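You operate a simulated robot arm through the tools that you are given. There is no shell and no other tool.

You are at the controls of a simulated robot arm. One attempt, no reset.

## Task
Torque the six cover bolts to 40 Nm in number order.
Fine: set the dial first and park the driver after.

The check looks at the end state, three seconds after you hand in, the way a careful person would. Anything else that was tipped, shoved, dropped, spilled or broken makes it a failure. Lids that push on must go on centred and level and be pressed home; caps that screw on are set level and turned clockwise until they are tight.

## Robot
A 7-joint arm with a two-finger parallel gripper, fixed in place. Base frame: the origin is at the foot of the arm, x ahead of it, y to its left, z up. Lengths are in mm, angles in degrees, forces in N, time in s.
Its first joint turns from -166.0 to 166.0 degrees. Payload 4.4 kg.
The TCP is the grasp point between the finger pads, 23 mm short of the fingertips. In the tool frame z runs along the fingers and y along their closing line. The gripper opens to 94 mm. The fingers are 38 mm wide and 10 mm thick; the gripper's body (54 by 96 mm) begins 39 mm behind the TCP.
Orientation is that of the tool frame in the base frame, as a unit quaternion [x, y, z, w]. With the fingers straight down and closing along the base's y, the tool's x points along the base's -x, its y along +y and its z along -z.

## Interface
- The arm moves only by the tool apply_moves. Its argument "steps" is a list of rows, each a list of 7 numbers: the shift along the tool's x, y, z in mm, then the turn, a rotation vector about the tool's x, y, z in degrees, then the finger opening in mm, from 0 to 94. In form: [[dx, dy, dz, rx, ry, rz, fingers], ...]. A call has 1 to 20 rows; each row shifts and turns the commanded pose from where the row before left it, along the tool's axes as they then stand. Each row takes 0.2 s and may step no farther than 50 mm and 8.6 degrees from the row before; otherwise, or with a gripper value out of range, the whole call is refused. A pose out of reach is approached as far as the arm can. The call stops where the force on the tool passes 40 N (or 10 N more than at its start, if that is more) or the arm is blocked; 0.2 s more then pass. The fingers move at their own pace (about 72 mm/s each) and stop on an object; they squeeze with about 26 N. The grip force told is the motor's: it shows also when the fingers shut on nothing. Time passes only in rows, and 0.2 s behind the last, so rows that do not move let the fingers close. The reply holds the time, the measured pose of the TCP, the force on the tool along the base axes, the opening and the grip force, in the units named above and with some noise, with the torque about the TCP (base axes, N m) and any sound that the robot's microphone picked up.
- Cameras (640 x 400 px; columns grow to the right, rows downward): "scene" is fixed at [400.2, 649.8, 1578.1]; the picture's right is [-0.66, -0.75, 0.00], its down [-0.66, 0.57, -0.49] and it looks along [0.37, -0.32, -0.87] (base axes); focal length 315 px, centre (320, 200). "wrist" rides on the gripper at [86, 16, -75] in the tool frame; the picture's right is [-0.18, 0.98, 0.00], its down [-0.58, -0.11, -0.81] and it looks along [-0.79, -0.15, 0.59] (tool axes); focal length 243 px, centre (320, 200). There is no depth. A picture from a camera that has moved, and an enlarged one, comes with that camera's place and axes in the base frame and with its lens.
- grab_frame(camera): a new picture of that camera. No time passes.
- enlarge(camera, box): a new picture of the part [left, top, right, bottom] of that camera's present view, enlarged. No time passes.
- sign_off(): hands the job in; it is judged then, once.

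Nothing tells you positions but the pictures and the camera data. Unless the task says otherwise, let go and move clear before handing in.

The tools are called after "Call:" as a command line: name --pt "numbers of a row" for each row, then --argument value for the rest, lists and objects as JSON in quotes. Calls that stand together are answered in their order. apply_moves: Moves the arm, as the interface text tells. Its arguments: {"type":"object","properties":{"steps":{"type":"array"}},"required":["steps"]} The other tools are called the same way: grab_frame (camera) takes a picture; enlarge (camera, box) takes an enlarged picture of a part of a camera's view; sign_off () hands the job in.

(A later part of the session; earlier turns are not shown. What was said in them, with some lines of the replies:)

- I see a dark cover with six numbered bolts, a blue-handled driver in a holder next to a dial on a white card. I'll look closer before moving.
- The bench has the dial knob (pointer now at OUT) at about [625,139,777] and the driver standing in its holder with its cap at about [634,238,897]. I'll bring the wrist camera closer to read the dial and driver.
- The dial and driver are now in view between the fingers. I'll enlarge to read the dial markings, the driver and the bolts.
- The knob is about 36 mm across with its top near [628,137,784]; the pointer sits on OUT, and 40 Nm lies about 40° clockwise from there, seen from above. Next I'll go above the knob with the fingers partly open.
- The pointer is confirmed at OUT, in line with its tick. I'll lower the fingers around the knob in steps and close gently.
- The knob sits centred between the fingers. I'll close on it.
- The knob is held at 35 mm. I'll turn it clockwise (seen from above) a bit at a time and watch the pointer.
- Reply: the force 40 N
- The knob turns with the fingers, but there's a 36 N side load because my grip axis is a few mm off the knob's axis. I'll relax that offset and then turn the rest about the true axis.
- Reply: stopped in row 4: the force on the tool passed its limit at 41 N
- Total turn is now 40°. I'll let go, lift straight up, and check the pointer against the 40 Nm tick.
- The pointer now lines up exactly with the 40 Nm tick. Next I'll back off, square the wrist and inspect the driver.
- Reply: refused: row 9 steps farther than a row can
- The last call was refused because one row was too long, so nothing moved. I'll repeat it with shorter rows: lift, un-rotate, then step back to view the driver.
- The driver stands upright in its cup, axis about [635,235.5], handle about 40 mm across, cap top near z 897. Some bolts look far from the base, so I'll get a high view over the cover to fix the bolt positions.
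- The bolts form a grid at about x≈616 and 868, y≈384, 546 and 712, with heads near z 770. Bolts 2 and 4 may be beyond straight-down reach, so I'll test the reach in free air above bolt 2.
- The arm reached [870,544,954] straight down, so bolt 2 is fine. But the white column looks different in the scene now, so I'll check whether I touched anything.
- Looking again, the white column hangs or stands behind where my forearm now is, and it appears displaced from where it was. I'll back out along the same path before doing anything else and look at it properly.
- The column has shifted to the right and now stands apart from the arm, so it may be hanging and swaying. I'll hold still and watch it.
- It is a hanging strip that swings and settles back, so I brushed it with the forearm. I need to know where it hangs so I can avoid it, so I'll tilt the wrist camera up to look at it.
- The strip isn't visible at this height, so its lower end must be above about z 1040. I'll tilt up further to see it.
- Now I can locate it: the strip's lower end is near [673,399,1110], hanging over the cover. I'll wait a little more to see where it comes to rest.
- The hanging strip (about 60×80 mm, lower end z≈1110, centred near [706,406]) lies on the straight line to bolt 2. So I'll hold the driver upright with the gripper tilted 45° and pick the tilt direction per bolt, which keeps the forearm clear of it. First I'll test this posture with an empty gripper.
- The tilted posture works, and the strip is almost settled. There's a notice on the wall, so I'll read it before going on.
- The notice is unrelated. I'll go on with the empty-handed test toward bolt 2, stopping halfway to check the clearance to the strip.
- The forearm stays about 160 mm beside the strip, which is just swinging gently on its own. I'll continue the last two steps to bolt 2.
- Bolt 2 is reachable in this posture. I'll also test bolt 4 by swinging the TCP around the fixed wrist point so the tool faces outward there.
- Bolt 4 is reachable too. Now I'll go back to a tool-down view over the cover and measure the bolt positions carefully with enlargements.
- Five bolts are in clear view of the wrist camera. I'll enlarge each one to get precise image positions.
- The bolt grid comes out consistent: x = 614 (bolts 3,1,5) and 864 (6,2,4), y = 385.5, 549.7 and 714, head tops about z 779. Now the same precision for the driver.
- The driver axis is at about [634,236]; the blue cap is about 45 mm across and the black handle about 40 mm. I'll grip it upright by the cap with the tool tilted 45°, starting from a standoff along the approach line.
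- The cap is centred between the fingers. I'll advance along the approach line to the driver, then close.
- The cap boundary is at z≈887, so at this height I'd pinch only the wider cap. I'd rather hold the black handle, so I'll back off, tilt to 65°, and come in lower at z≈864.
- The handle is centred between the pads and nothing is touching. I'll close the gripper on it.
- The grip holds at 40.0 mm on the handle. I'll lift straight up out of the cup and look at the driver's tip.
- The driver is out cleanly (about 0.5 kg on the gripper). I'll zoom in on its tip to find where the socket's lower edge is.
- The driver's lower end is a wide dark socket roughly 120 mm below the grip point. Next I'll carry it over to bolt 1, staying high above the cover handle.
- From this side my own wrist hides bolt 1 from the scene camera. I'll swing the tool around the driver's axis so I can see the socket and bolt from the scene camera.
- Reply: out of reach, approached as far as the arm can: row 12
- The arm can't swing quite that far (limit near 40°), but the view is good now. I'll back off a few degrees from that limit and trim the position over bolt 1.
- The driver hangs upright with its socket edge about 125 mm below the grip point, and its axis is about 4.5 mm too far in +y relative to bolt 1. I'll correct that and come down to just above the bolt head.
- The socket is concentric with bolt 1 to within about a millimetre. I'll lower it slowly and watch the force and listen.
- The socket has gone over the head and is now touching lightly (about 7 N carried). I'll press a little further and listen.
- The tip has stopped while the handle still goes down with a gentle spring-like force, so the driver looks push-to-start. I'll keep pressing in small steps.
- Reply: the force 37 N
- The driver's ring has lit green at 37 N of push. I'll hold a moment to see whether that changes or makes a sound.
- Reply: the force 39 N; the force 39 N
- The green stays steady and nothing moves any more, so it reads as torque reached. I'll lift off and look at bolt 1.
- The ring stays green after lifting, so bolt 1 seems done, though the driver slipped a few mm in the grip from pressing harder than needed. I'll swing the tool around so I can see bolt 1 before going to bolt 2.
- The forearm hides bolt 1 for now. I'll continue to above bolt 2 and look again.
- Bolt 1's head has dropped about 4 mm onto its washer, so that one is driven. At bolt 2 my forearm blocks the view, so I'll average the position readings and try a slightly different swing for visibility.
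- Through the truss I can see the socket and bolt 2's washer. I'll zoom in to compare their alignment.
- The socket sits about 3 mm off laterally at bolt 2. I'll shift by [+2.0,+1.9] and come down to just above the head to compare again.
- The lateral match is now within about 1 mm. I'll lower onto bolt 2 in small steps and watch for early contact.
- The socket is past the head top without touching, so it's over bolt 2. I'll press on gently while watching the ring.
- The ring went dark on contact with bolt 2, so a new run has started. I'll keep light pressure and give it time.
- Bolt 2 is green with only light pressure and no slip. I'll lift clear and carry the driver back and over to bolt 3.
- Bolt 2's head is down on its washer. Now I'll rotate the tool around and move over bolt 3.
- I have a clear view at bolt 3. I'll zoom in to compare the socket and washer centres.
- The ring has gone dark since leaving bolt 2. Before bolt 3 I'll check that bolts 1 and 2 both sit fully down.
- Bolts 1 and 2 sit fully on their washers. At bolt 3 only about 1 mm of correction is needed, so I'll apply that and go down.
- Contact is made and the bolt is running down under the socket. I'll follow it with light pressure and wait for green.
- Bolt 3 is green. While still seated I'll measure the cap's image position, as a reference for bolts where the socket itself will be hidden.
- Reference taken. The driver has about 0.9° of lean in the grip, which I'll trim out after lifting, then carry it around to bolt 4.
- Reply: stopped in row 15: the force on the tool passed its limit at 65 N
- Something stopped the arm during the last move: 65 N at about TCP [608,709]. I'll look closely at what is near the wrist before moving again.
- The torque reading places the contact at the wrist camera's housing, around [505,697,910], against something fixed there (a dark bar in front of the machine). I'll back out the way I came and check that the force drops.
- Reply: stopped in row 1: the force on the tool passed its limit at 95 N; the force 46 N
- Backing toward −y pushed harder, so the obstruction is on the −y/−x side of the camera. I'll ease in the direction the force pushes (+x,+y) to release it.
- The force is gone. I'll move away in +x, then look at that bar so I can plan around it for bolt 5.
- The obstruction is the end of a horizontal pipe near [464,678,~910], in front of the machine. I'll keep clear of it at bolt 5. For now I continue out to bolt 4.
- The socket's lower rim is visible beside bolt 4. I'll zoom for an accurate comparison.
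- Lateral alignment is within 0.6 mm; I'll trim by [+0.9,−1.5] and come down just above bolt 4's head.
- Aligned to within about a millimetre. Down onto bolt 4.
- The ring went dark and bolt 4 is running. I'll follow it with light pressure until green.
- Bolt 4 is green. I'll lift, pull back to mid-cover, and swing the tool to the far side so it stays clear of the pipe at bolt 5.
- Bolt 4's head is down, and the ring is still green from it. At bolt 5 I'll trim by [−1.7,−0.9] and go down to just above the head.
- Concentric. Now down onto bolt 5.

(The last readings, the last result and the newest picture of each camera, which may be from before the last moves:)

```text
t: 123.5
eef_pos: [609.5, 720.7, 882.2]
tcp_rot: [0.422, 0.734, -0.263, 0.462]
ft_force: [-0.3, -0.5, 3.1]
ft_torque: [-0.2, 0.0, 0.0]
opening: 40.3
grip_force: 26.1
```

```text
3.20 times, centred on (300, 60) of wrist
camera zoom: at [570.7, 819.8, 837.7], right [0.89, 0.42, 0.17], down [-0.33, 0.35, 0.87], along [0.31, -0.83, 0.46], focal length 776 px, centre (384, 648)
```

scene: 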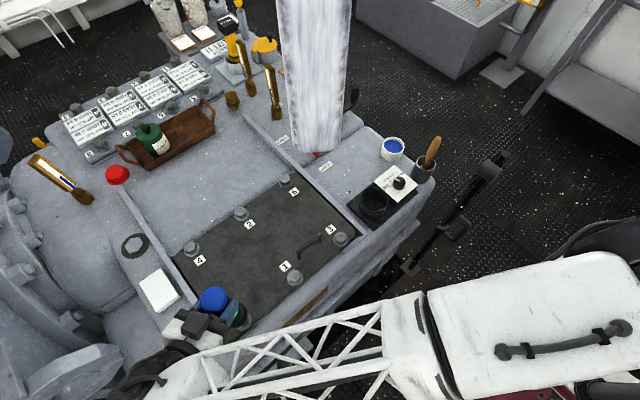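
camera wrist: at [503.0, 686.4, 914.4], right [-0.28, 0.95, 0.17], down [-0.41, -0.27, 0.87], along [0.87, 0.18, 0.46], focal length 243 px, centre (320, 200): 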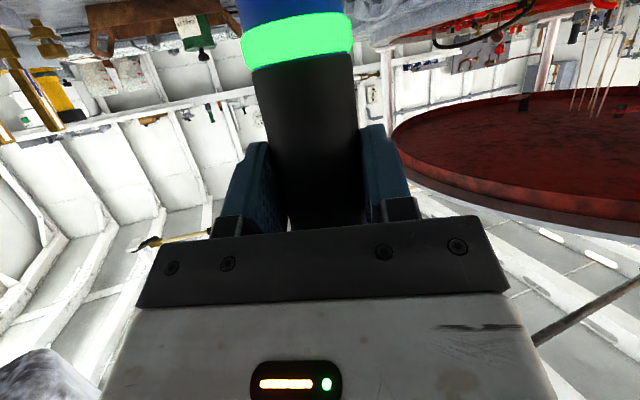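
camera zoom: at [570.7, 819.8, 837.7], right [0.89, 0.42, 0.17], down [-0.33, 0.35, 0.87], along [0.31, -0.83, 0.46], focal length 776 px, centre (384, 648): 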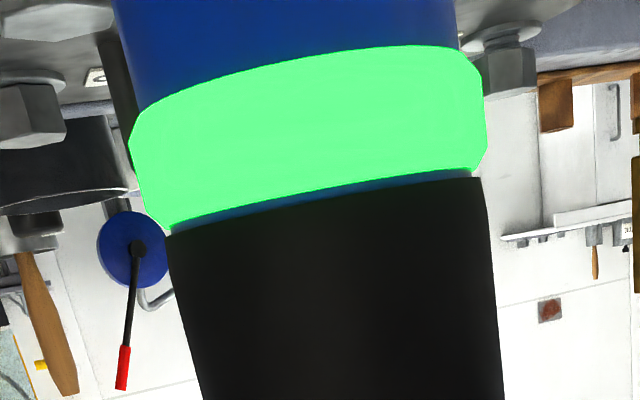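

Contact is made but the ring has not changed yet. I'll hold, press slightly more and watch for the dark-then-green cycle.

Call:
apply_moves --pt "0.9 0 0.43 0 0 0 30" --pt "0 0 0 0 0 0 30"

Call:
enlarge --camera "wrist" --box '[200, 0, 400, 120]'

Call:
apply_moves --pt "0.45 0 0.22 0 0 0 30" --pt "0 0 0 0 0 0 30"

Call:
enlarge --camera "wrist" --box '[200, 0, 400, 120]'

```text
t: 124.0
eef_pos: [610.4, 719.7, 882.7]
tcp_rot: [0.424, 0.734, -0.265, 0.46]
ft_force: [3.4, 1.6, 4.0]
ft_torque: [-0.01, -0.27, 0.03]
opening: 40.0
grip_force: 25.8
```

```text
3.20 times, centred on (300, 60) of wrist
camera zoom: at [570.4, 819.9, 836.8], right [0.89, 0.42, 0.17], down [-0.33, 0.35, 0.87], along [0.31, -0.83, 0.46], focal length 776 px, centre (384, 648)
```

zoom: 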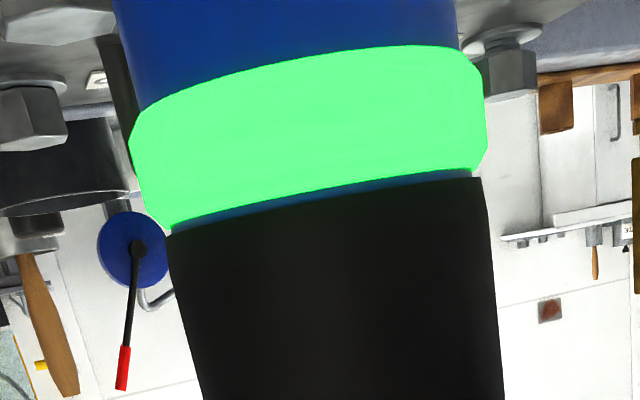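

```text
t: 124.7
eef_pos: [611.4, 720.7, 881.3]
tcp_rot: [0.423, 0.734, -0.265, 0.461]
ft_force: [-0.4, 0.7, 0.6]
ft_torque: [-0.02, 0.0, 0.11]
opening: 39.9
grip_force: 26.5
```

```text
3.20 times, centred on (300, 60) of wrist
camera zoom: at [570.0, 819.7, 835.5], right [0.89, 0.42, 0.17], down [-0.33, 0.35, 0.87], along [0.31, -0.83, 0.46], focal length 776 px, centre (384, 648)
```

zoom: 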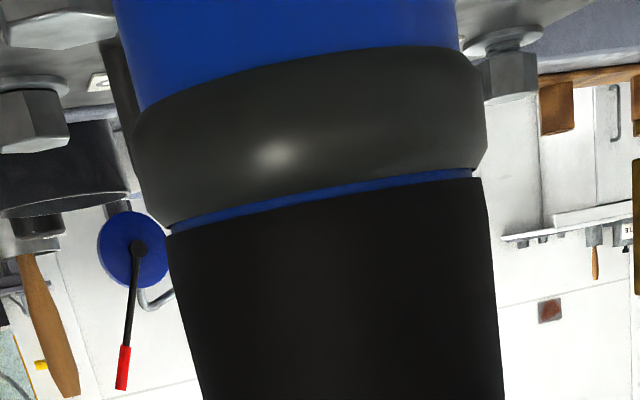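

Call:
apply_moves --pt "0.9 0 0.43 0 0 0 30" --pt "0 0 0 0 0 0 30" --pt "0.45 0 0.22 0 0 0 30" --pt "0 0 0 0 0 0 30"

Call:
enlarge --camera "wrist" --box '[200, 0, 400, 120]'

Call:
apply_moves --pt "0.45 0 0.22 0 0 0 30" --pt "0 0 0 0 0 0 30" --pt "0 0 0 0 0 0 30"

Call:
enlarge --camera "wrist" --box '[200, 0, 400, 120]'

```text
t: 125.7
eef_pos: [611.2, 719.8, 880.4]
tcp_rot: [0.424, 0.734, -0.265, 0.46]
ft_force: [-0.6, 0.2, -4.5]
ft_torque: [0.04, 0.02, 0.12]
opening: 40.1
grip_force: 25.5
```

```text
3.20 times, centred on (300, 60) of wrist
camera zoom: at [570.3, 820.1, 834.3], right [0.89, 0.42, 0.17], down [-0.33, 0.35, 0.87], along [0.31, -0.83, 0.46], focal length 776 px, centre (384, 648)
```

zoom: 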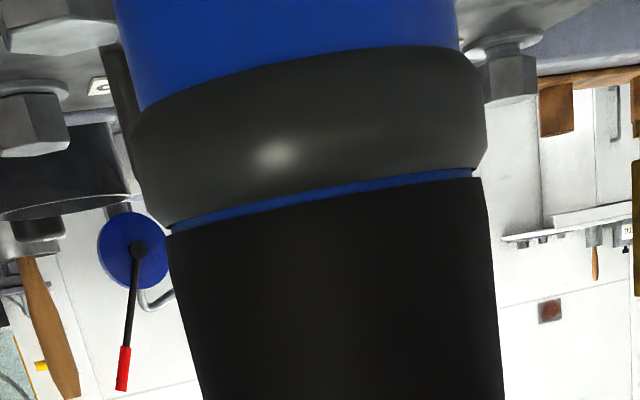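

```text
t: 126.5
eef_pos: [611.4, 720.9, 880.1]
tcp_rot: [0.423, 0.734, -0.264, 0.461]
ft_force: [-0.2, -0.8, -4.0]
ft_torque: [0.06, 0.01, 0.01]
opening: 40.0
grip_force: 25.9
```

```text
3.20 times, centred on (300, 60) of wrist
camera zoom: at [570.4, 820.1, 834.0], right [0.89, 0.42, 0.17], down [-0.33, 0.35, 0.87], along [0.31, -0.83, 0.46], focal length 776 px, centre (384, 648)
```

zoom: 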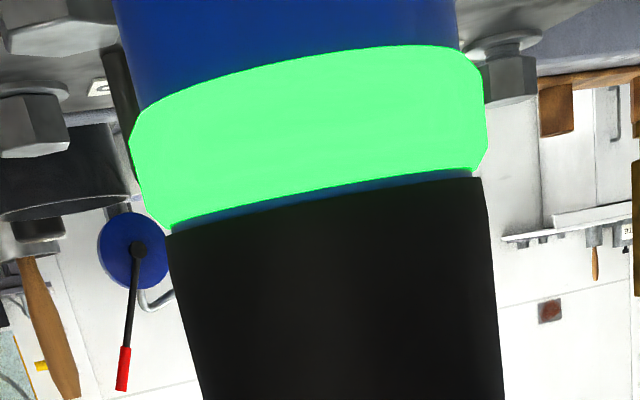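

Bolt 5 is green. I'll lift, go back along the front of the cover and rotate the tool outward, ready for bolt 6. I'll keep low on the way out so the forearm passes under the hanging strip.

Call:
apply_moves --pt "-4.51 0 -2.16 0 0 0 30" --pt "-18.04 0 -8.64 0 0 0 30" --pt "-18.04 0 -8.64 0 0 0 30" --pt "-18.04 0 -8.64 0 0 0 30" --pt "-18.04 0 -8.64 0 0 0 30" --pt "-14.4 -19.3 30.1 0 0 0 30" --pt "-14.4 -19.3 30.1 0 0 0 30" --pt "-14.4 -19.3 30.1 0 0 0 30" --pt "-14.4 -19.3 30.1 0 0 0 30" --pt "-14.4 -19.3 30.1 0 0 0 30" --pt "-14.4 -19.3 30.1 0 0 0 30" --pt "-14.4 -19.3 30.1 0 0 0 30"

Call:
enlarge --camera "scene" --box '[225, 300, 265, 340]'

Call:
apply_moves --pt "0 0 0 -6.576 0 -3.149 30" --pt "0 0 0 -6.576 0 -3.149 30" --pt "0 0 0 -6.576 0 -3.149 30" --pt "0 0 0 -6.576 0 -3.149 30" --pt "0 0 0 -6.576 0 -3.149 30" --pt "0 0 0 -6.576 0 -3.149 30" --pt "0 0 0 -6.576 0 -3.149 30" --pt "0 0 0 -6.576 0 -3.149 30" --pt "0 0 0 -6.576 0 -3.149 30" --pt "0 0 0 -6.576 0 -3.149 30" --pt "0 0 0 -6.576 0 -3.149 30" --pt "7.4 -36.3 -15.4 0 0 0 30" --pt "7.4 -36.3 -15.4 0 0 0 30" --pt "7.4 -36.3 -15.4 0 0 0 30" --pt "0 0 0 0 0 0 30"

Call:
grab_frame --camera "scene"

```text
t: 129.1
eef_pos: [608.9, 449.8, 962.8]
tcp_rot: [0.424, 0.733, -0.265, 0.461]
ft_force: [0.8, 0.5, -4.8]
ft_torque: [0.05, -0.02, 0.01]
opening: 39.8
grip_force: 25.7
```

```text
10.00 times, centred on (245, 320) of scene
camera zoom: at [400.2, 649.8, 1578.1], right [-0.66, -0.75, 0.0], down [-0.66, 0.57, -0.49], along [0.37, -0.32, -0.87], focal length 3148 px, centre (1070, -1000)
```

zoom: 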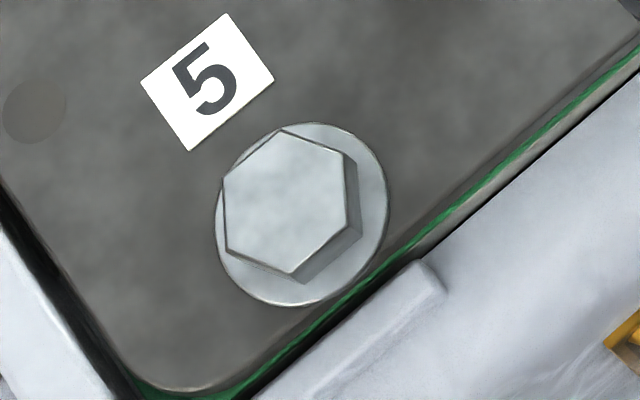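

```text
t: 132.2
eef_pos: [599.0, 330.8, 962.8]
tcp_rot: [-0.149, 0.833, 0.096, 0.525]
ft_force: [-0.3, 0.3, -4.7]
ft_torque: [-0.04, 0.01, 0.0]
opening: 40.4
grip_force: 25.9
```

```text
taken
```

scene: 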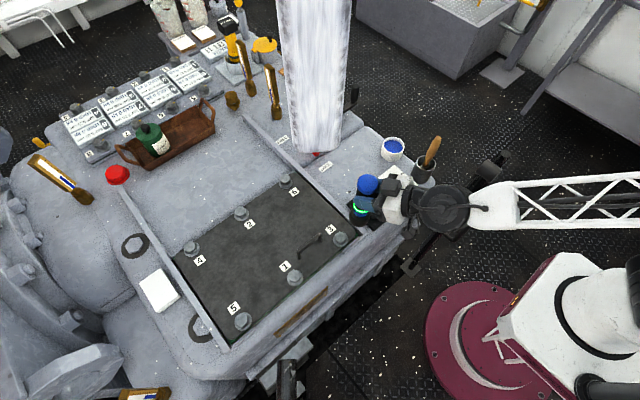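

Bolt 5 is down. I'll check where the hanging strip's lower end is now, before reaching out to bolt 6.

Call:
enlarge --camera "scene" --box '[260, 80, 380, 180]'

```text
4.00 times, centred on (320, 130) of scene
camera zoom: at [400.2, 649.8, 1578.1], right [-0.66, -0.75, 0.0], down [-0.66, 0.57, -0.49], along [0.37, -0.32, -0.87], focal length 1259 px, centre (320, 480)
```

zoom: 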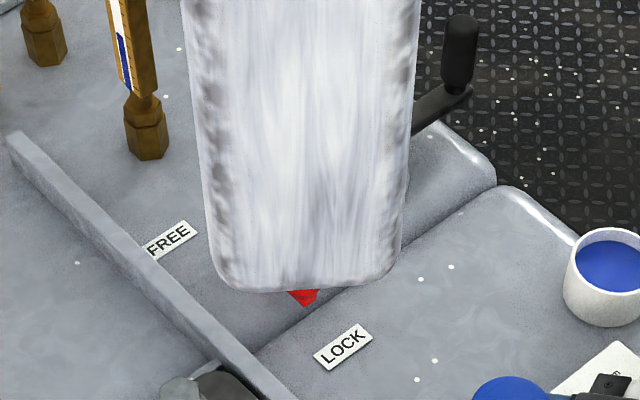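

The strip has turned to face differently but hangs in the same place. Reaching out at TCP z≈908 keeps the forearm under it, so I'll go part-way and check.

Call:
apply_moves --pt "16.5 0 7.9 0 0 0 30" --pt "16.5 0 7.9 0 0 0 30" --pt "16.5 0 7.9 0 0 0 30" --pt "-16.09 -5.81 33.59 0 0 0 30" --pt "-16.09 -5.81 33.59 0 0 0 30" --pt "-16.09 -5.81 33.59 0 0 0 30" --pt "-16.09 -5.81 33.59 0 0 0 30"

Call:
grab_frame --camera "scene"

Call:
enlarge --camera "scene" --box '[260, 100, 400, 240]'

```text
t: 133.8
eef_pos: [748.2, 360.9, 907.3]
tcp_rot: [-0.149, 0.833, 0.096, 0.524]
ft_force: [0.1, 0.1, -3.9]
ft_torque: [0.01, 0.01, -0.02]
opening: 40.0
grip_force: 26.2
```

```text
taken
```

scene: 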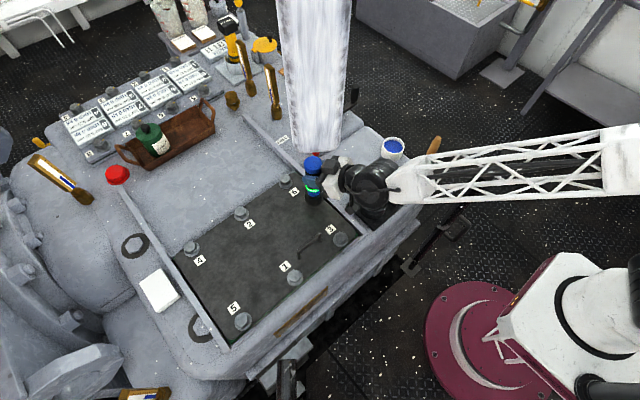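

```text
2.86 times, centred on (330, 170) of scene
camera zoom: at [400.2, 649.8, 1578.1], right [-0.66, -0.75, 0.0], down [-0.66, 0.57, -0.49], along [0.37, -0.32, -0.87], focal length 899 px, centre (291, 286)
```

zoom: 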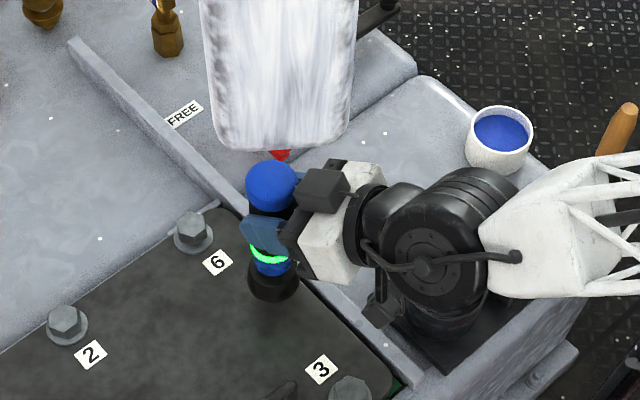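

No contact and all is clear. Continuing the last steps to bolt 6.

Call:
apply_moves --pt "-16.09 -5.81 33.59 0 0 0 30" --pt "-16.09 -5.81 33.59 0 0 0 30" --pt "-16.09 -5.81 33.59 0 0 0 30" --pt "0 0 0 0 0 0 30"

Call:
apply_moves --pt "0 0 0 0 0 0 30"

Call:
apply_moves --pt "0 0 0 0 0 0 30"

Call:
grab_frame --camera "scene"

Call:
enlarge --camera "scene" --box '[260, 140, 330, 210]'

```text
t: 134.8
eef_pos: [857.9, 385.5, 908.4]
tcp_rot: [-0.149, 0.833, 0.096, 0.525]
ft_force: [-0.3, -0.2, -4.1]
ft_torque: [-0.03, 0.02, -0.02]
opening: 40.1
grip_force: 26.2
```

```text
t: 135.2
eef_pos: [857.4, 385.9, 906.5]
tcp_rot: [-0.148, 0.833, 0.096, 0.525]
ft_force: [-0.2, -0.2, -4.0]
ft_torque: [-0.01, 0.01, -0.04]
opening: 40.0
grip_force: 25.9
```

```text
t: 135.7
eef_pos: [858.6, 383.6, 906.7]
tcp_rot: [-0.148, 0.832, 0.095, 0.526]
ft_force: [-0.3, 0.1, -4.2]
ft_torque: [0.03, -0.01, -0.01]
opening: 40.3
grip_force: 26.3
```

```text
taken
```

scene: 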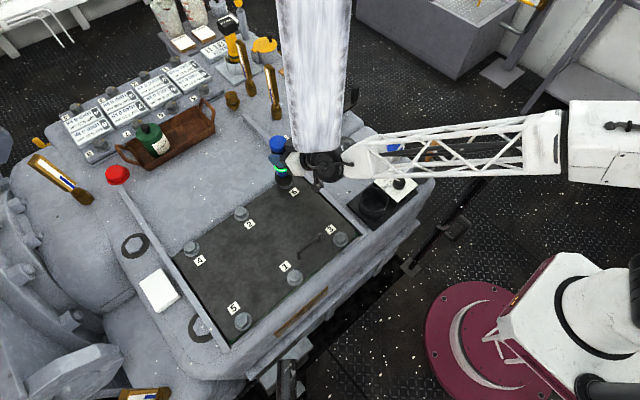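

```text
5.71 times, centred on (295, 175) of scene
camera zoom: at [400.2, 649.8, 1578.1], right [-0.66, -0.75, 0.0], down [-0.66, 0.57, -0.49], along [0.37, -0.32, -0.87], focal length 1799 px, centre (463, 343)
```

zoom: 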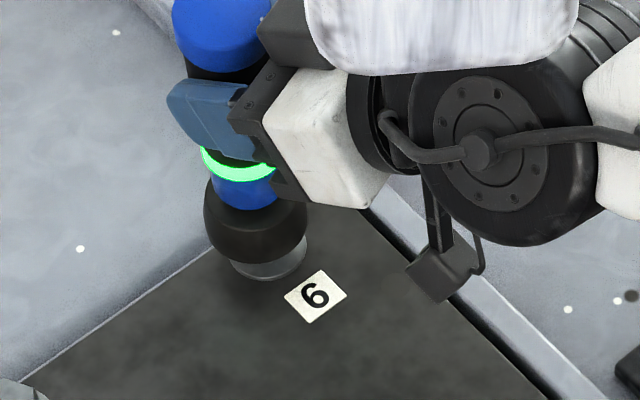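

The socket is about 3 mm left of bolt 6 in the picture. I'll shift by [−1.0,−3.1] and check again.

Call:
apply_moves --pt "0.87 -2.56 -1.82 0 0 0 30" --pt "0 0 0 0 0 0 30" --pt "0 0 0 0 0 0 30"

Call:
enlarge --camera "scene" --box '[270, 160, 310, 200]'

```text
t: 136.4
eef_pos: [857.4, 381.6, 908.5]
tcp_rot: [-0.149, 0.833, 0.096, 0.524]
ft_force: [0.6, 0.6, -3.9]
ft_torque: [0.0, 0.02, -0.02]
opening: 39.9
grip_force: 26.2
```

```text
10.00 times, centred on (290, 180) of scene
camera zoom: at [400.2, 649.8, 1578.1], right [-0.66, -0.75, 0.0], down [-0.66, 0.57, -0.49], along [0.37, -0.32, -0.87], focal length 3148 px, centre (620, 400)
```

zoom: 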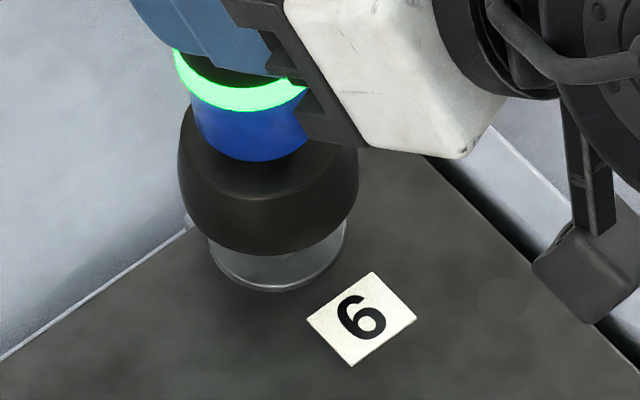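

Now concentric with bolt 6. Going down.

Call:
apply_moves --pt "3.61 0 1.73 0 0 0 30" --pt "3.61 0 1.73 0 0 0 30" --pt "3.61 0 1.73 0 0 0 30" --pt "3.61 0 1.73 0 0 0 30" --pt "1.8 0 0.86 0 0 0 30" --pt "0 0 0 0 0 0 30"

Call:
apply_moves --pt "1.8 0 0.86 0 0 0 30" --pt "0 0 0 0 0 0 30"

Call:
apply_moves --pt "1.8 0 0.86 0 0 0 30" --pt "0 0 0 0 0 0 30"

Call:
apply_moves --pt "1.8 0 0.86 0 0 0 30" --pt "0 0 0 0 0 0 30"

Call:
enlarge --camera "wrist" --box '[200, 0, 400, 120]'

```text
t: 137.8
eef_pos: [857.7, 380.5, 889.9]
tcp_rot: [-0.149, 0.832, 0.096, 0.525]
ft_force: [0.3, 0.6, -3.8]
ft_torque: [0.0, 0.06, -0.03]
opening: 40.2
grip_force: 26.1
```

```text
t: 138.4
eef_pos: [858.8, 379.7, 886.8]
tcp_rot: [-0.148, 0.833, 0.096, 0.525]
ft_force: [-0.4, 0.0, -4.2]
ft_torque: [0.0, 0.01, -0.01]
opening: 40.2
grip_force: 26.0
```

```text
t: 139.1
eef_pos: [857.8, 382.3, 885.5]
tcp_rot: [-0.148, 0.833, 0.095, 0.525]
ft_force: [0.8, 0.4, -4.5]
ft_torque: [-0.03, 0.04, 0.03]
opening: 40.2
grip_force: 25.8
```

```text
t: 139.7
eef_pos: [858.1, 381.8, 883.7]
tcp_rot: [-0.148, 0.833, 0.095, 0.525]
ft_force: [-0.7, 0.0, -2.6]
ft_torque: [0.03, 0.06, 0.0]
opening: 40.0
grip_force: 25.7
```

```text
3.20 times, centred on (300, 60) of wrist
camera zoom: at [752.8, 359.8, 838.1], right [-0.27, 0.95, 0.17], down [-0.41, -0.27, 0.87], along [0.87, 0.16, 0.46], focal length 776 px, centre (384, 648)
```

zoom: 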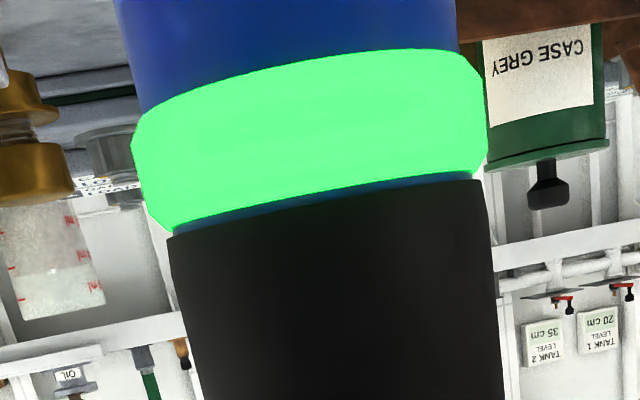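

Call:
apply_moves --pt "0.9 0 0.43 0 0 0 30" --pt "0 0 0 0 0 0 30"

Call:
apply_moves --pt "0.9 0 0.43 0 0 0 30" --pt "0 0 0 0 0 0 30"

Call:
enlarge --camera "wrist" --box '[200, 0, 400, 120]'

Call:
apply_moves --pt "0.9 0 0.43 0 0 0 30" --pt "0 0 0 0 0 0 30"

Call:
enlarge --camera "wrist" --box '[200, 0, 400, 120]'

```text
t: 140.2
eef_pos: [857.9, 380.9, 883.3]
tcp_rot: [-0.148, 0.832, 0.096, 0.526]
ft_force: [2.4, -0.7, 1.4]
ft_torque: [-0.03, -0.09, -0.01]
opening: 40.2
grip_force: 25.6
```

```text
t: 140.8
eef_pos: [858.4, 380.8, 882.0]
tcp_rot: [-0.148, 0.833, 0.096, 0.525]
ft_force: [3.1, 0.1, 3.6]
ft_torque: [0.03, -0.25, 0.05]
opening: 39.9
grip_force: 25.8
```

```text
3.20 times, centred on (300, 60) of wrist
camera zoom: at [752.9, 359.9, 836.1], right [-0.27, 0.95, 0.17], down [-0.41, -0.27, 0.87], along [0.87, 0.16, 0.46], focal length 776 px, centre (384, 648)
```

zoom: 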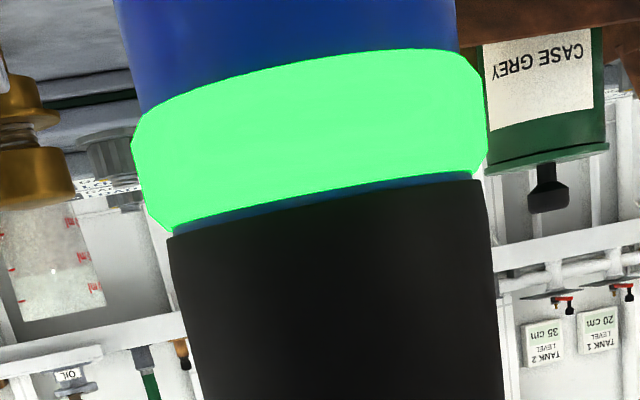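

```text
t: 141.4
eef_pos: [858.7, 381.0, 880.5]
tcp_rot: [-0.148, 0.833, 0.096, 0.525]
ft_force: [-3.5, 1.2, 2.6]
ft_torque: [0.03, 0.52, 0.04]
opening: 40.3
grip_force: 25.7
```

```text
3.20 times, centred on (300, 60) of wrist
camera zoom: at [752.6, 359.8, 834.6], right [-0.27, 0.95, 0.17], down [-0.41, -0.27, 0.87], along [0.87, 0.16, 0.46], focal length 776 px, centre (384, 648)
```

zoom: 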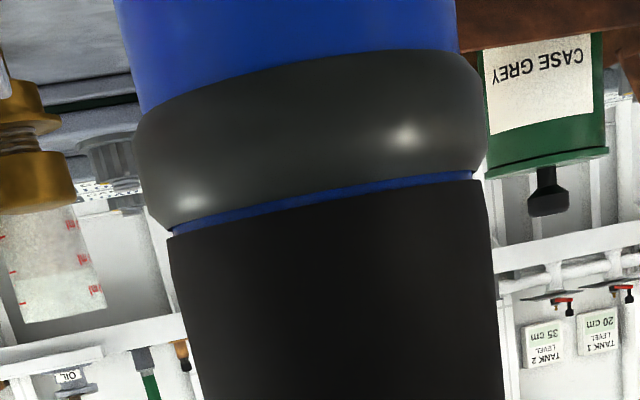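

Bolt 6 is running (ring dark). I'll follow it down lightly until green.

Call:
apply_moves --pt "0.9 0 0.43 0 0 0 30" --pt "0 0 0 0 0 0 30" --pt "0.45 0 0.22 0 0 0 30" --pt "0 0 0 0 0 0 30" --pt "0 0 0 0 0 0 30"

Call:
enlarge --camera "wrist" --box '[200, 0, 400, 120]'

Call:
apply_moves --pt "0.45 0 0.22 0 0 0 30" --pt "0 0 0 0 0 0 30" --pt "0 0 0 0 0 0 30"

Call:
enlarge --camera "wrist" --box '[200, 0, 400, 120]'

```text
t: 142.7
eef_pos: [857.9, 380.4, 879.5]
tcp_rot: [-0.148, 0.833, 0.095, 0.525]
ft_force: [0.7, -0.2, -4.3]
ft_torque: [0.02, -0.02, 0.11]
opening: 40.0
grip_force: 25.3
```

```text
3.20 times, centred on (300, 60) of wrist
camera zoom: at [752.6, 359.8, 833.3], right [-0.27, 0.95, 0.17], down [-0.41, -0.27, 0.87], along [0.87, 0.16, 0.46], focal length 776 px, centre (384, 648)
```

zoom: 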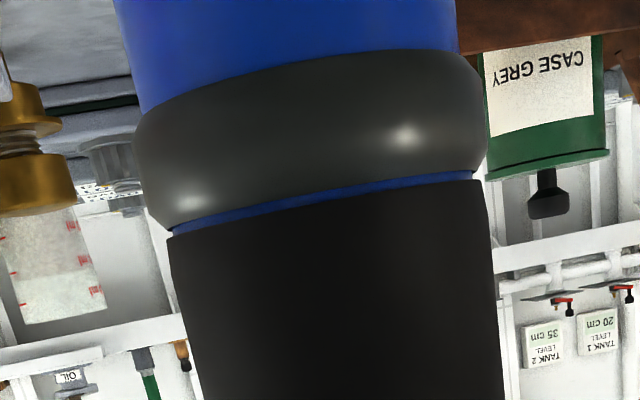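

```text
t: 143.4
eef_pos: [857.3, 380.9, 878.8]
tcp_rot: [-0.149, 0.833, 0.096, 0.525]
ft_force: [-0.1, -0.2, -4.5]
ft_torque: [0.0, 0.03, 0.0]
opening: 40.0
grip_force: 26.5
```

```text
3.20 times, centred on (300, 60) of wrist
camera zoom: at [752.8, 359.9, 832.9], right [-0.27, 0.95, 0.17], down [-0.41, -0.27, 0.87], along [0.87, 0.16, 0.46], focal length 776 px, centre (384, 648)
```

zoom: 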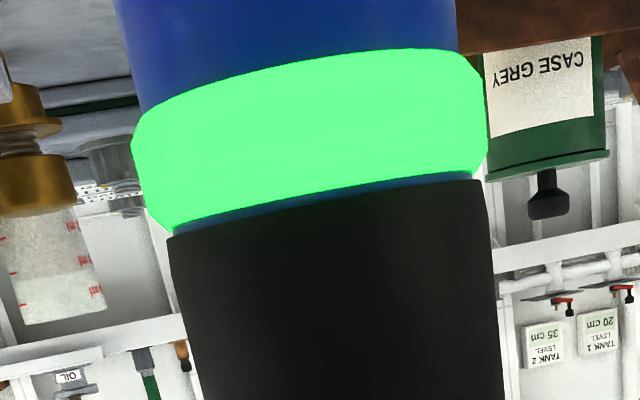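

All six bolts have gone green in order. I'll lift just enough to clear bolt 6 and retract along the same low path under the strip.

Call:
apply_moves --pt "-4.51 0 -2.16 0 0 0 30" --pt "-10.8 0 -5.2 0 0 0 30" --pt "-10.8 0 -5.2 0 0 0 30" --pt "16.09 5.81 -33.59 0 0 0 30" --pt "16.09 5.81 -33.59 0 0 0 30" --pt "16.09 5.81 -33.59 0 0 0 30" --pt "16.09 5.81 -33.59 0 0 0 30" --pt "16.09 5.81 -33.59 0 0 0 30" --pt "16.09 5.81 -33.59 0 0 0 30" --pt "16.09 5.81 -33.59 0 0 0 30" --pt "-16.5 0 -7.9 0 0 0 30" --pt "-16.5 0 -7.9 0 0 0 30" --pt "-16.5 0 -7.9 0 0 0 30"

Call:
grab_frame --camera "scene"

Call:
enlarge --camera "scene" --box '[270, 165, 310, 205]'

Call:
enlarge --camera "scene" --box '[220, 195, 260, 235]'

```text
t: 146.2
eef_pos: [599.1, 327.7, 961.4]
tcp_rot: [-0.149, 0.832, 0.096, 0.525]
ft_force: [-0.1, -0.2, -4.7]
ft_torque: [-0.02, 0.02, -0.03]
opening: 39.9
grip_force: 26.2
```

```text
taken
```

scene: 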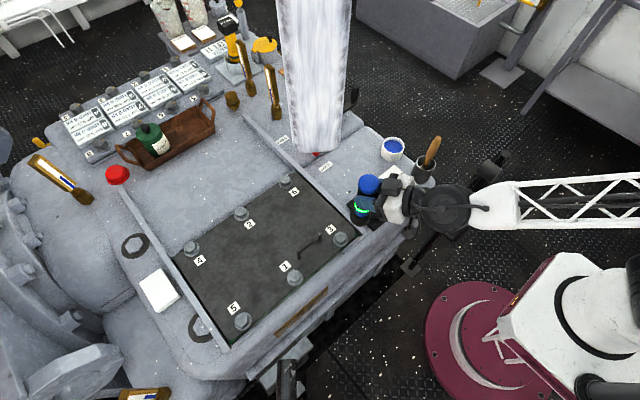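

```text
10.00 times, centred on (290, 185) of scene
camera zoom: at [400.2, 649.8, 1578.1], right [-0.66, -0.75, 0.0], down [-0.66, 0.57, -0.49], along [0.37, -0.32, -0.87], focal length 3148 px, centre (620, 350)
```

zoom: 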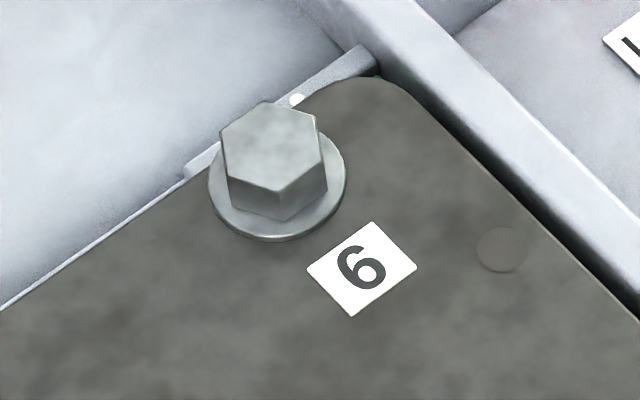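

```text
10.00 times, centred on (240, 215) of scene
camera zoom: at [400.2, 649.8, 1578.1], right [-0.66, -0.75, 0.0], down [-0.66, 0.57, -0.49], along [0.37, -0.32, -0.87], focal length 3148 px, centre (1120, 50)
```

zoom: 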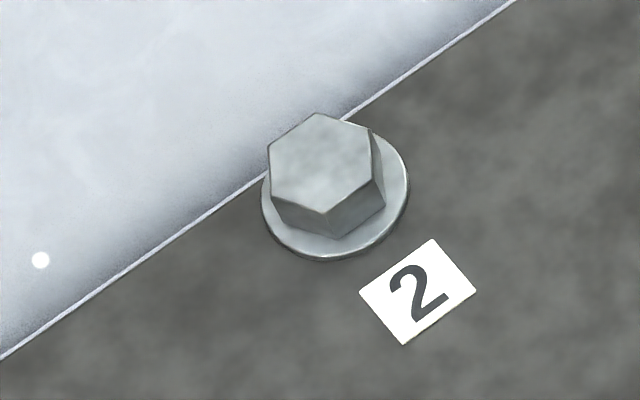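

All bolts are seated. Now to the holder: I'll turn the tool back to its pick-up direction and move above the cup.

Call:
apply_moves --pt "0 0 0 6.107 0 2.925 30" --pt "0 0 0 6.107 0 2.925 30" --pt "0 0 0 6.107 0 2.925 30" --pt "-4.13 -30.6 8.63 0 0 0 30" --pt "-4.13 -30.6 8.63 0 0 0 30" --pt "-4.13 -30.6 8.63 0 0 0 30" --pt "0 0 0 0 0 0 30"

Call:
apply_moves --pt "0 0 0 0 0 0 30"

Call:
apply_moves --pt "0 0 0 0 0 0 30"

Call:
enlarge --camera "scene" --box '[350, 150, 430, 230]'

Call:
enlarge --camera "scene" --box '[355, 175, 405, 225]'

```text
t: 147.8
eef_pos: [627.9, 237.2, 961.6]
tcp_rot: [0.001, 0.846, 0.001, 0.533]
ft_force: [0.2, -0.7, -4.7]
ft_torque: [-0.02, 0.07, 0.01]
opening: 39.9
grip_force: 26.0
```

```text
t: 148.2
eef_pos: [627.9, 236.6, 961.1]
tcp_rot: [0.0, 0.846, 0.002, 0.533]
ft_force: [0.3, 0.1, -3.8]
ft_torque: [0.01, 0.02, 0.0]
opening: 40.2
grip_force: 25.4
```

```text
t: 148.7
eef_pos: [627.2, 236.7, 961.9]
tcp_rot: [0.001, 0.846, 0.001, 0.533]
ft_force: [0.1, 0.6, -4.9]
ft_torque: [0.02, 0.03, -0.01]
opening: 40.3
grip_force: 26.5
```

```text
5.00 times, centred on (390, 190) of scene
camera zoom: at [400.2, 649.8, 1578.1], right [-0.66, -0.75, 0.0], down [-0.66, 0.57, -0.49], along [0.37, -0.32, -0.87], focal length 1574 px, centre (-30, 250)
```

zoom: 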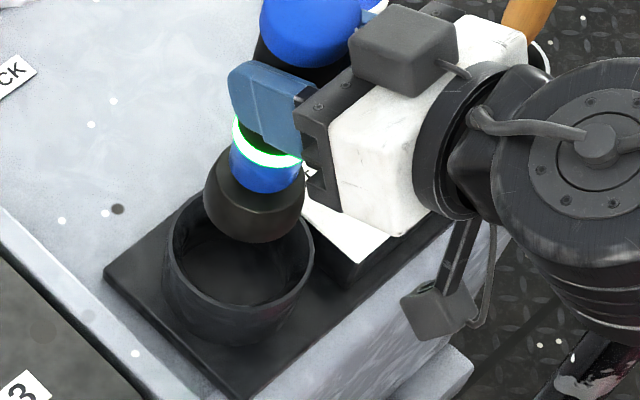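

```text
8.00 times, centred on (380, 200) of scene
camera zoom: at [400.2, 649.8, 1578.1], right [-0.66, -0.75, 0.0], down [-0.66, 0.57, -0.49], along [0.37, -0.32, -0.87], focal length 2518 px, centre (-160, 200)
```

zoom: 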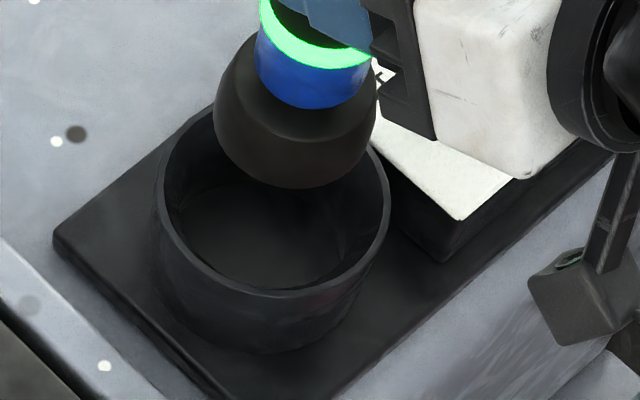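

The socket is just about centred over the cup. I'll trim by [−1.0,−1.4] and lower it in.

Call:
apply_moves --pt "0.43 -1.4 -0.9 0 0 0 30" --pt "18.04 0 8.64 0 0 0 30" --pt "18.04 0 8.64 0 0 0 30" --pt "13.53 0 6.48 0 0 0 30" --pt "0 0 0 0 0 0 30"

Call:
enlarge --camera "scene" --box '[355, 175, 405, 225]'

```text
t: 149.8
eef_pos: [627.1, 235.3, 907.1]
tcp_rot: [0.0, 0.847, 0.002, 0.532]
ft_force: [-0.5, 0.7, -3.6]
ft_torque: [-0.05, 0.07, 0.03]
opening: 40.4
grip_force: 26.2
```

```text
8.00 times, centred on (380, 200) of scene
camera zoom: at [400.2, 649.8, 1578.1], right [-0.66, -0.75, 0.0], down [-0.66, 0.57, -0.49], along [0.37, -0.32, -0.87], focal length 2518 px, centre (-160, 200)
```

zoom: 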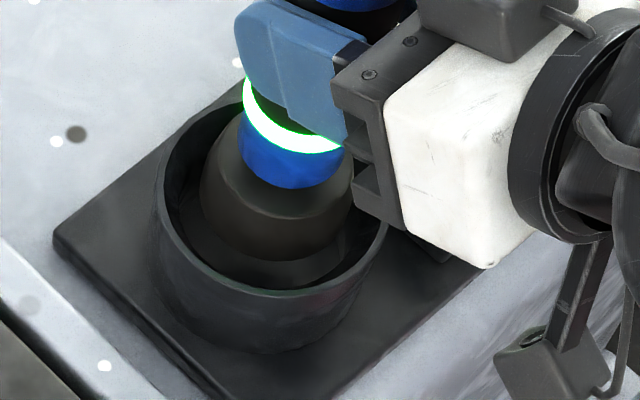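

Well centred and entering the cup. I'll continue down, slowing near the floor.

Call:
apply_moves --pt "9.02 0 4.32 0 0 0 30" --pt "9.02 0 4.32 0 0 0 30" --pt "9.02 0 4.32 0 0 0 30" --pt "4.51 0 2.16 0 0 0 30" --pt "0 0 0 0 0 0 30"

Call:
apply_moves --pt "1.8 0 0.86 0 0 0 30" --pt "1.8 0 0.86 0 0 0 30" --pt "0 0 0 0 0 0 30"

Call:
apply_moves --pt "1.8 0 0.86 0 0 0 30" --pt "0 0 0 0 0 0 30"

Call:
enlarge --camera "scene" --box '[355, 165, 415, 225]'

```text
t: 151.1
eef_pos: [626.2, 235.2, 872.2]
tcp_rot: [0.0, 0.846, 0.002, 0.533]
ft_force: [-1.0, 0.2, -4.7]
ft_torque: [-0.01, 0.02, -0.03]
opening: 40.2
grip_force: 26.0
```

```text
t: 151.8
eef_pos: [627.1, 234.1, 867.3]
tcp_rot: [0.0, 0.846, 0.002, 0.533]
ft_force: [-0.5, 0.4, -3.9]
ft_torque: [0.01, 0.04, 0.0]
opening: 40.1
grip_force: 26.1
```

```text
t: 152.4
eef_pos: [626.5, 234.8, 867.0]
tcp_rot: [0.0, 0.846, 0.002, 0.533]
ft_force: [-0.2, -0.4, -4.6]
ft_torque: [0.0, 0.02, 0.01]
opening: 39.8
grip_force: 26.1
```

```text
6.67 times, centred on (385, 195) of scene
camera zoom: at [400.2, 649.8, 1578.1], right [-0.66, -0.75, 0.0], down [-0.66, 0.57, -0.49], along [0.37, -0.32, -0.87], focal length 2098 px, centre (-113, 233)
```

zoom: 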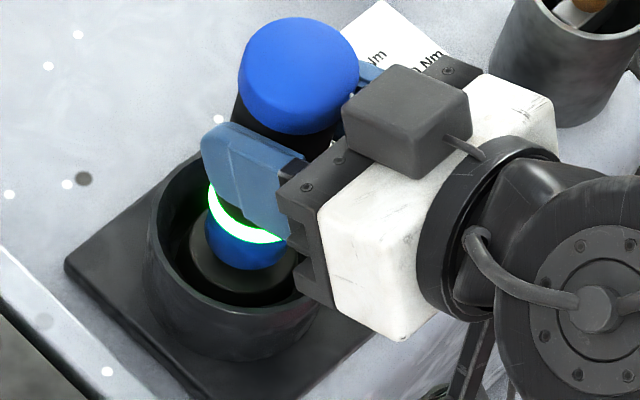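

Call:
apply_moves --pt "1.8 0 0.86 0 0 0 30" --pt "1.8 0 0.86 0 0 0 30" --pt "0 0 0 0 0 0 30"

Call:
apply_moves --pt "1.8 0 0.86 0 0 0 30" --pt "0 0 0 0 0 0 30"

Call:
apply_moves --pt "1.8 0 0.86 0 0 0 30" --pt "0 0 0 0 0 0 30"

```text
t: 153.2
eef_pos: [627.1, 234.5, 862.7]
tcp_rot: [0.002, 0.846, 0.001, 0.533]
ft_force: [-0.9, 0.3, -3.9]
ft_torque: [-0.02, 0.03, -0.01]
opening: 39.8
grip_force: 25.9
```

```text
t: 153.8
eef_pos: [627.2, 234.5, 860.4]
tcp_rot: [0.001, 0.846, 0.002, 0.533]
ft_force: [0.7, 0.3, -3.1]
ft_torque: [0.06, 0.05, 0.0]
opening: 40.1
grip_force: 26.1
```

```text
t: 154.4
eef_pos: [626.4, 235.0, 858.2]
tcp_rot: [0.002, 0.846, 0.001, 0.534]
ft_force: [1.4, -0.1, 3.9]
ft_torque: [-0.07, -0.08, 0.03]
opening: 40.2
grip_force: 26.4
```

It's resting on the cup floor. I'll ease the pressure slightly and open the gripper.

Call:
apply_moves --pt "-0.45 0 -0.22 0 0 0 30" --pt "0 0 0 0 0 0 30" --pt "0 0 0 0 0 0 46" --pt "0 0 0 0 0 0 60" --pt "0 0 0 0 0 0 94" --pt "0 0 0 0 0 0 94" --pt "0 0 0 0 0 0 94"

Call:
enlarge --camera "scene" --box '[355, 165, 415, 225]'

Call:
grab_frame --camera "wrist"

```text
t: 156.1
eef_pos: [627.0, 234.9, 859.5]
tcp_rot: [0.001, 0.846, 0.002, 0.533]
ft_force: [-0.3, -0.4, -0.3]
ft_torque: [0.02, -0.01, 0.01]
opening: 93.9
grip_force: 0.1
```

```text
6.67 times, centred on (385, 195) of scene
camera zoom: at [400.2, 649.8, 1578.1], right [-0.66, -0.75, 0.0], down [-0.66, 0.57, -0.49], along [0.37, -0.32, -0.87], focal length 2098 px, centre (-113, 233)
```

zoom: 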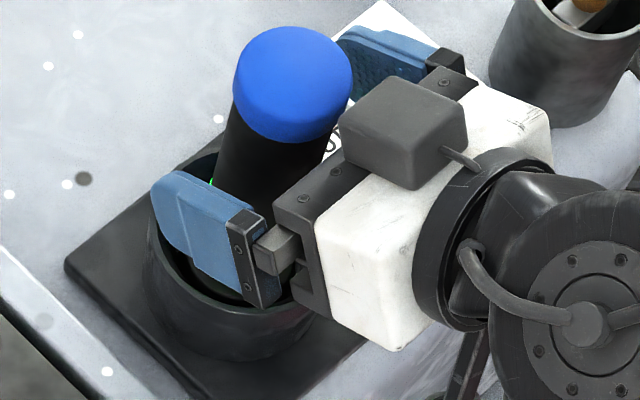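

```text
taken
camera wrist: at [520.7, 251.2, 813.0], right [0.08, 0.98, 0.17], down [-0.48, -0.11, 0.87], along [0.88, -0.15, 0.46], focal length 243 px, centre (320, 200)
```

wrist: 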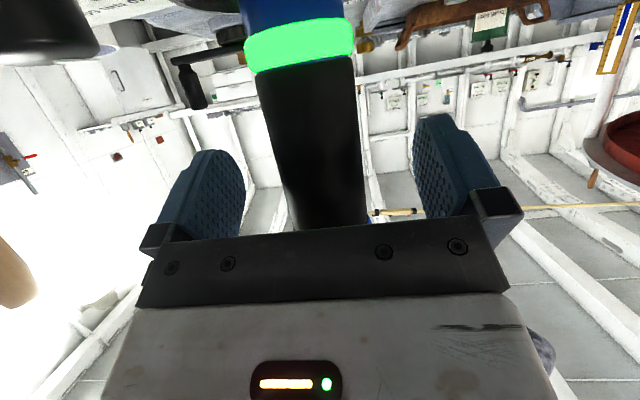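

The driver stands free in its cup. I'll back straight away from it, then rise, and check everything.

Call:
apply_moves --pt "5.4 0 -11.3 0 0 0 94" --pt "8.6 0 -18.0 0 0 0 94" --pt "8.6 0 -18.0 0 0 0 94" --pt "-22.55 0 -10.8 0 0 0 94" --pt "-22.55 0 -10.8 0 0 0 94" --pt "-22.55 0 -10.8 0 0 0 94" --pt "-22.55 0 -10.8 0 0 0 94" --pt "-22.55 0 -10.8 0 0 0 94" --pt "15 0 -31 0 0 0 94" --pt "15 0 -31 0 0 0 94" --pt "15 0 -31 0 0 0 94" --pt "0 0 0 0 0 0 94"

Call:
grab_frame --camera "scene"

Call:
enlarge --camera "scene" --box '[350, 150, 430, 230]'

Call:
grab_frame --camera "wrist"

```text
t: 158.7
eef_pos: [471.3, 233.4, 982.3]
tcp_rot: [0.001, 0.846, 0.002, 0.533]
ft_force: [-0.2, -1.3, 0.4]
ft_torque: [-0.02, 0.01, 0.01]
opening: 94.0
grip_force: 0.1
```

```text
taken
```

scene: 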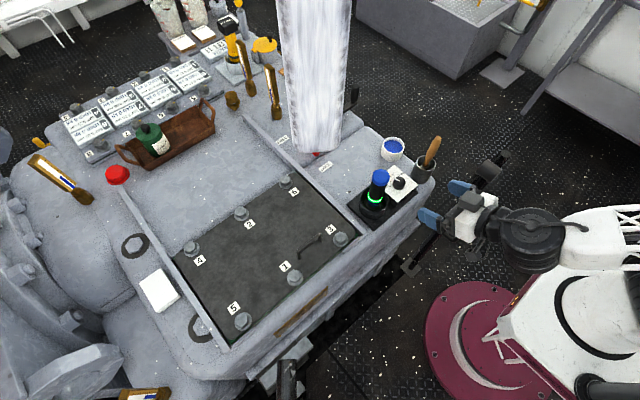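

```text
5.00 times, centred on (390, 190) of scene
camera zoom: at [400.2, 649.8, 1578.1], right [-0.66, -0.75, 0.0], down [-0.66, 0.57, -0.49], along [0.37, -0.32, -0.87], focal length 1574 px, centre (-30, 250)
```

zoom: 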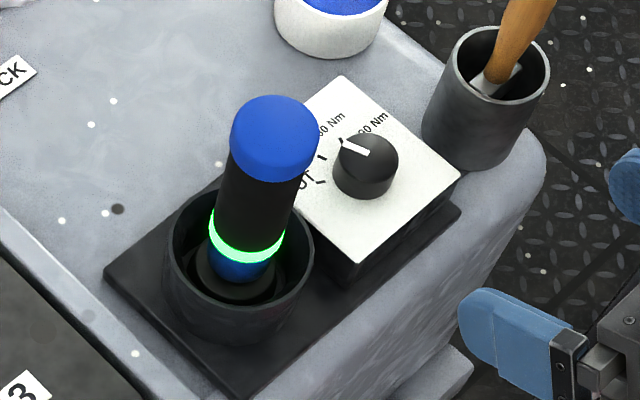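

```text
taken
camera wrist: at [365.3, 250.2, 937.5], right [0.08, 0.98, 0.17], down [-0.48, -0.11, 0.87], along [0.88, -0.15, 0.46], focal length 243 px, centre (320, 200)
```

wrist: 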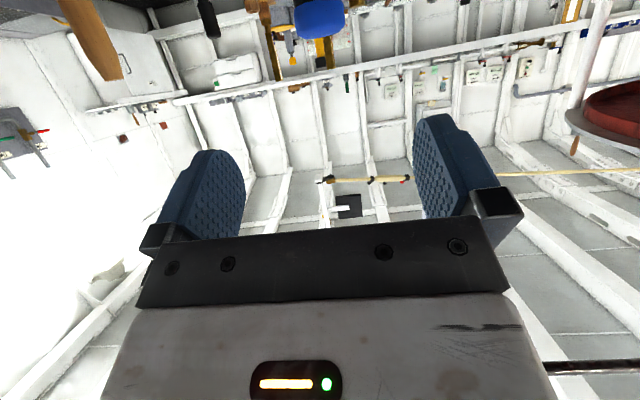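

The driver is parked upright where it was, and the dial still points at 40 Nm. Finally I'll check the hanging strip and the overall cover once more.

Call:
enlarge --camera "scene" --box '[260, 80, 380, 180]'

Call:
enlarge --camera "scene" --box '[160, 160, 380, 350]'

Call:
apply_moves --pt "10 0 -20 0 0 0 94" --pt "10 0 -20 0 0 0 94" --pt "0 0 0 0 0 0 94" --pt "0 0 0 0 0 0 94" --pt "0 0 0 0 0 0 94"

Call:
enlarge --camera "scene" --box '[260, 80, 380, 180]'

Call:
enlarge --camera "scene" --box '[375, 165, 415, 205]'

```text
4.00 times, centred on (320, 130) of scene
camera zoom: at [400.2, 649.8, 1578.1], right [-0.66, -0.75, 0.0], down [-0.66, 0.57, -0.49], along [0.37, -0.32, -0.87], focal length 1259 px, centre (320, 480)
```

zoom: 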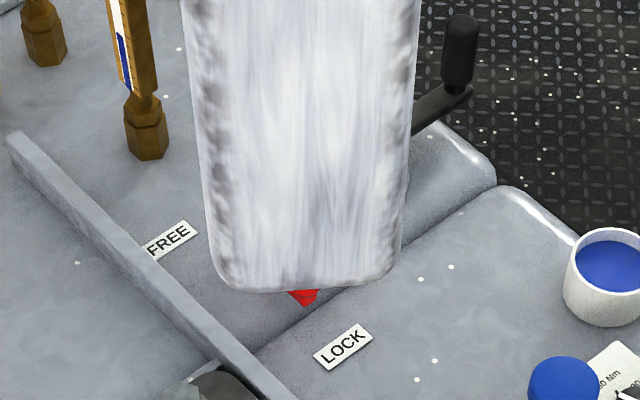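

```text
2.11 times, centred on (270, 255) of scene
camera zoom: at [400.2, 649.8, 1578.1], right [-0.66, -0.75, 0.0], down [-0.66, 0.57, -0.49], along [0.37, -0.32, -0.87], focal length 663 px, centre (425, 84)
```

zoom: 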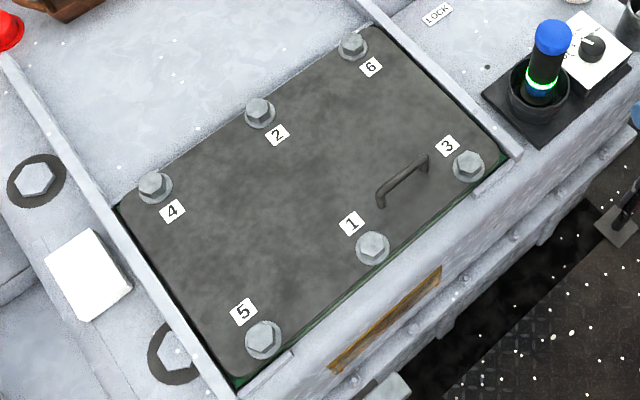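

```text
t: 159.8
eef_pos: [426.1, 232.8, 981.3]
tcp_rot: [0.001, 0.846, 0.001, 0.533]
ft_force: [-0.1, -0.3, -0.1]
ft_torque: [0.01, -0.01, -0.02]
opening: 94.0
grip_force: 0.1
```

```text
4.00 times, centred on (320, 130) of scene
camera zoom: at [400.2, 649.8, 1578.1], right [-0.66, -0.75, 0.0], down [-0.66, 0.57, -0.49], along [0.37, -0.32, -0.87], focal length 1259 px, centre (320, 480)
```

zoom: 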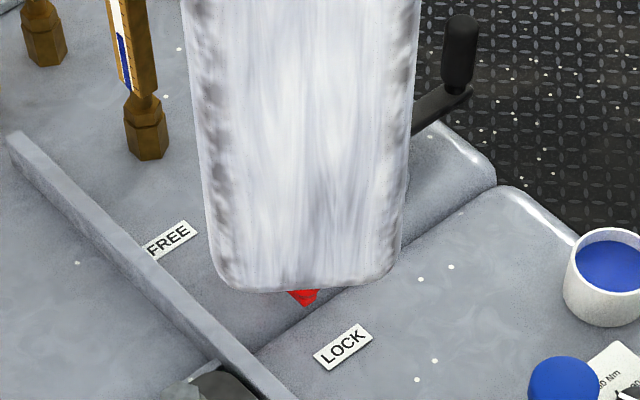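

```text
10.00 times, centred on (395, 185) of scene
camera zoom: at [400.2, 649.8, 1578.1], right [-0.66, -0.75, 0.0], down [-0.66, 0.57, -0.49], along [0.37, -0.32, -0.87], focal length 3148 px, centre (-430, 350)
```

zoom: 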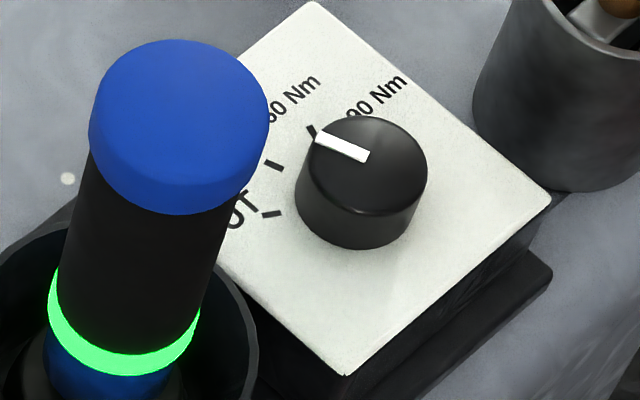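

Everything reads as finished: all six heads sit at the same height on their washers, and the dial points at 40 Nm. The driver stands upright in its cup with a green ring, the arm is clear and the hanging strip is still. I'm handing in.

Two contacts happened along the way. My forearm brushed the hanging strip early on; it swung, settled, and now hangs turned from its original angle. The wrist camera also bumped the fixed pipe end once near bolt 5.

After bolt 2 the ring showed green, then went dark before I reached bolt 3. I don't know why, but its head is seated at the same height as the others.

Call:
sign_off

```text
The job is handed in.
```

I set the dial to 40 Nm, drove the six cover bolts in order 1 to 6, and parked the driver upright in its cup. The job is handed in, but no result has come back yet.

The driver's ring turned green on every bolt, and all six heads now sit at the same height on their washers. The dial still points at 40 Nm and the arm is clear of everything.

Three things did not go cleanly:

- **Hanging strip:** my forearm brushed it early on. It swung and settled, but it now hangs turned from its original angle. I left it alone rather than touch it again.
- **Pipe end:** the wrist camera hit the end of the fixed pipe in front of the machine, near bolt 5. It read 65 N, then 95 N when I first backed off the wrong way. I saw no sign that anything moved.
- **Bolt 2:** the ring showed green, then went dark before I reached bolt 3. I don't know why. I did not re-torque it, because that would have broken the number order.
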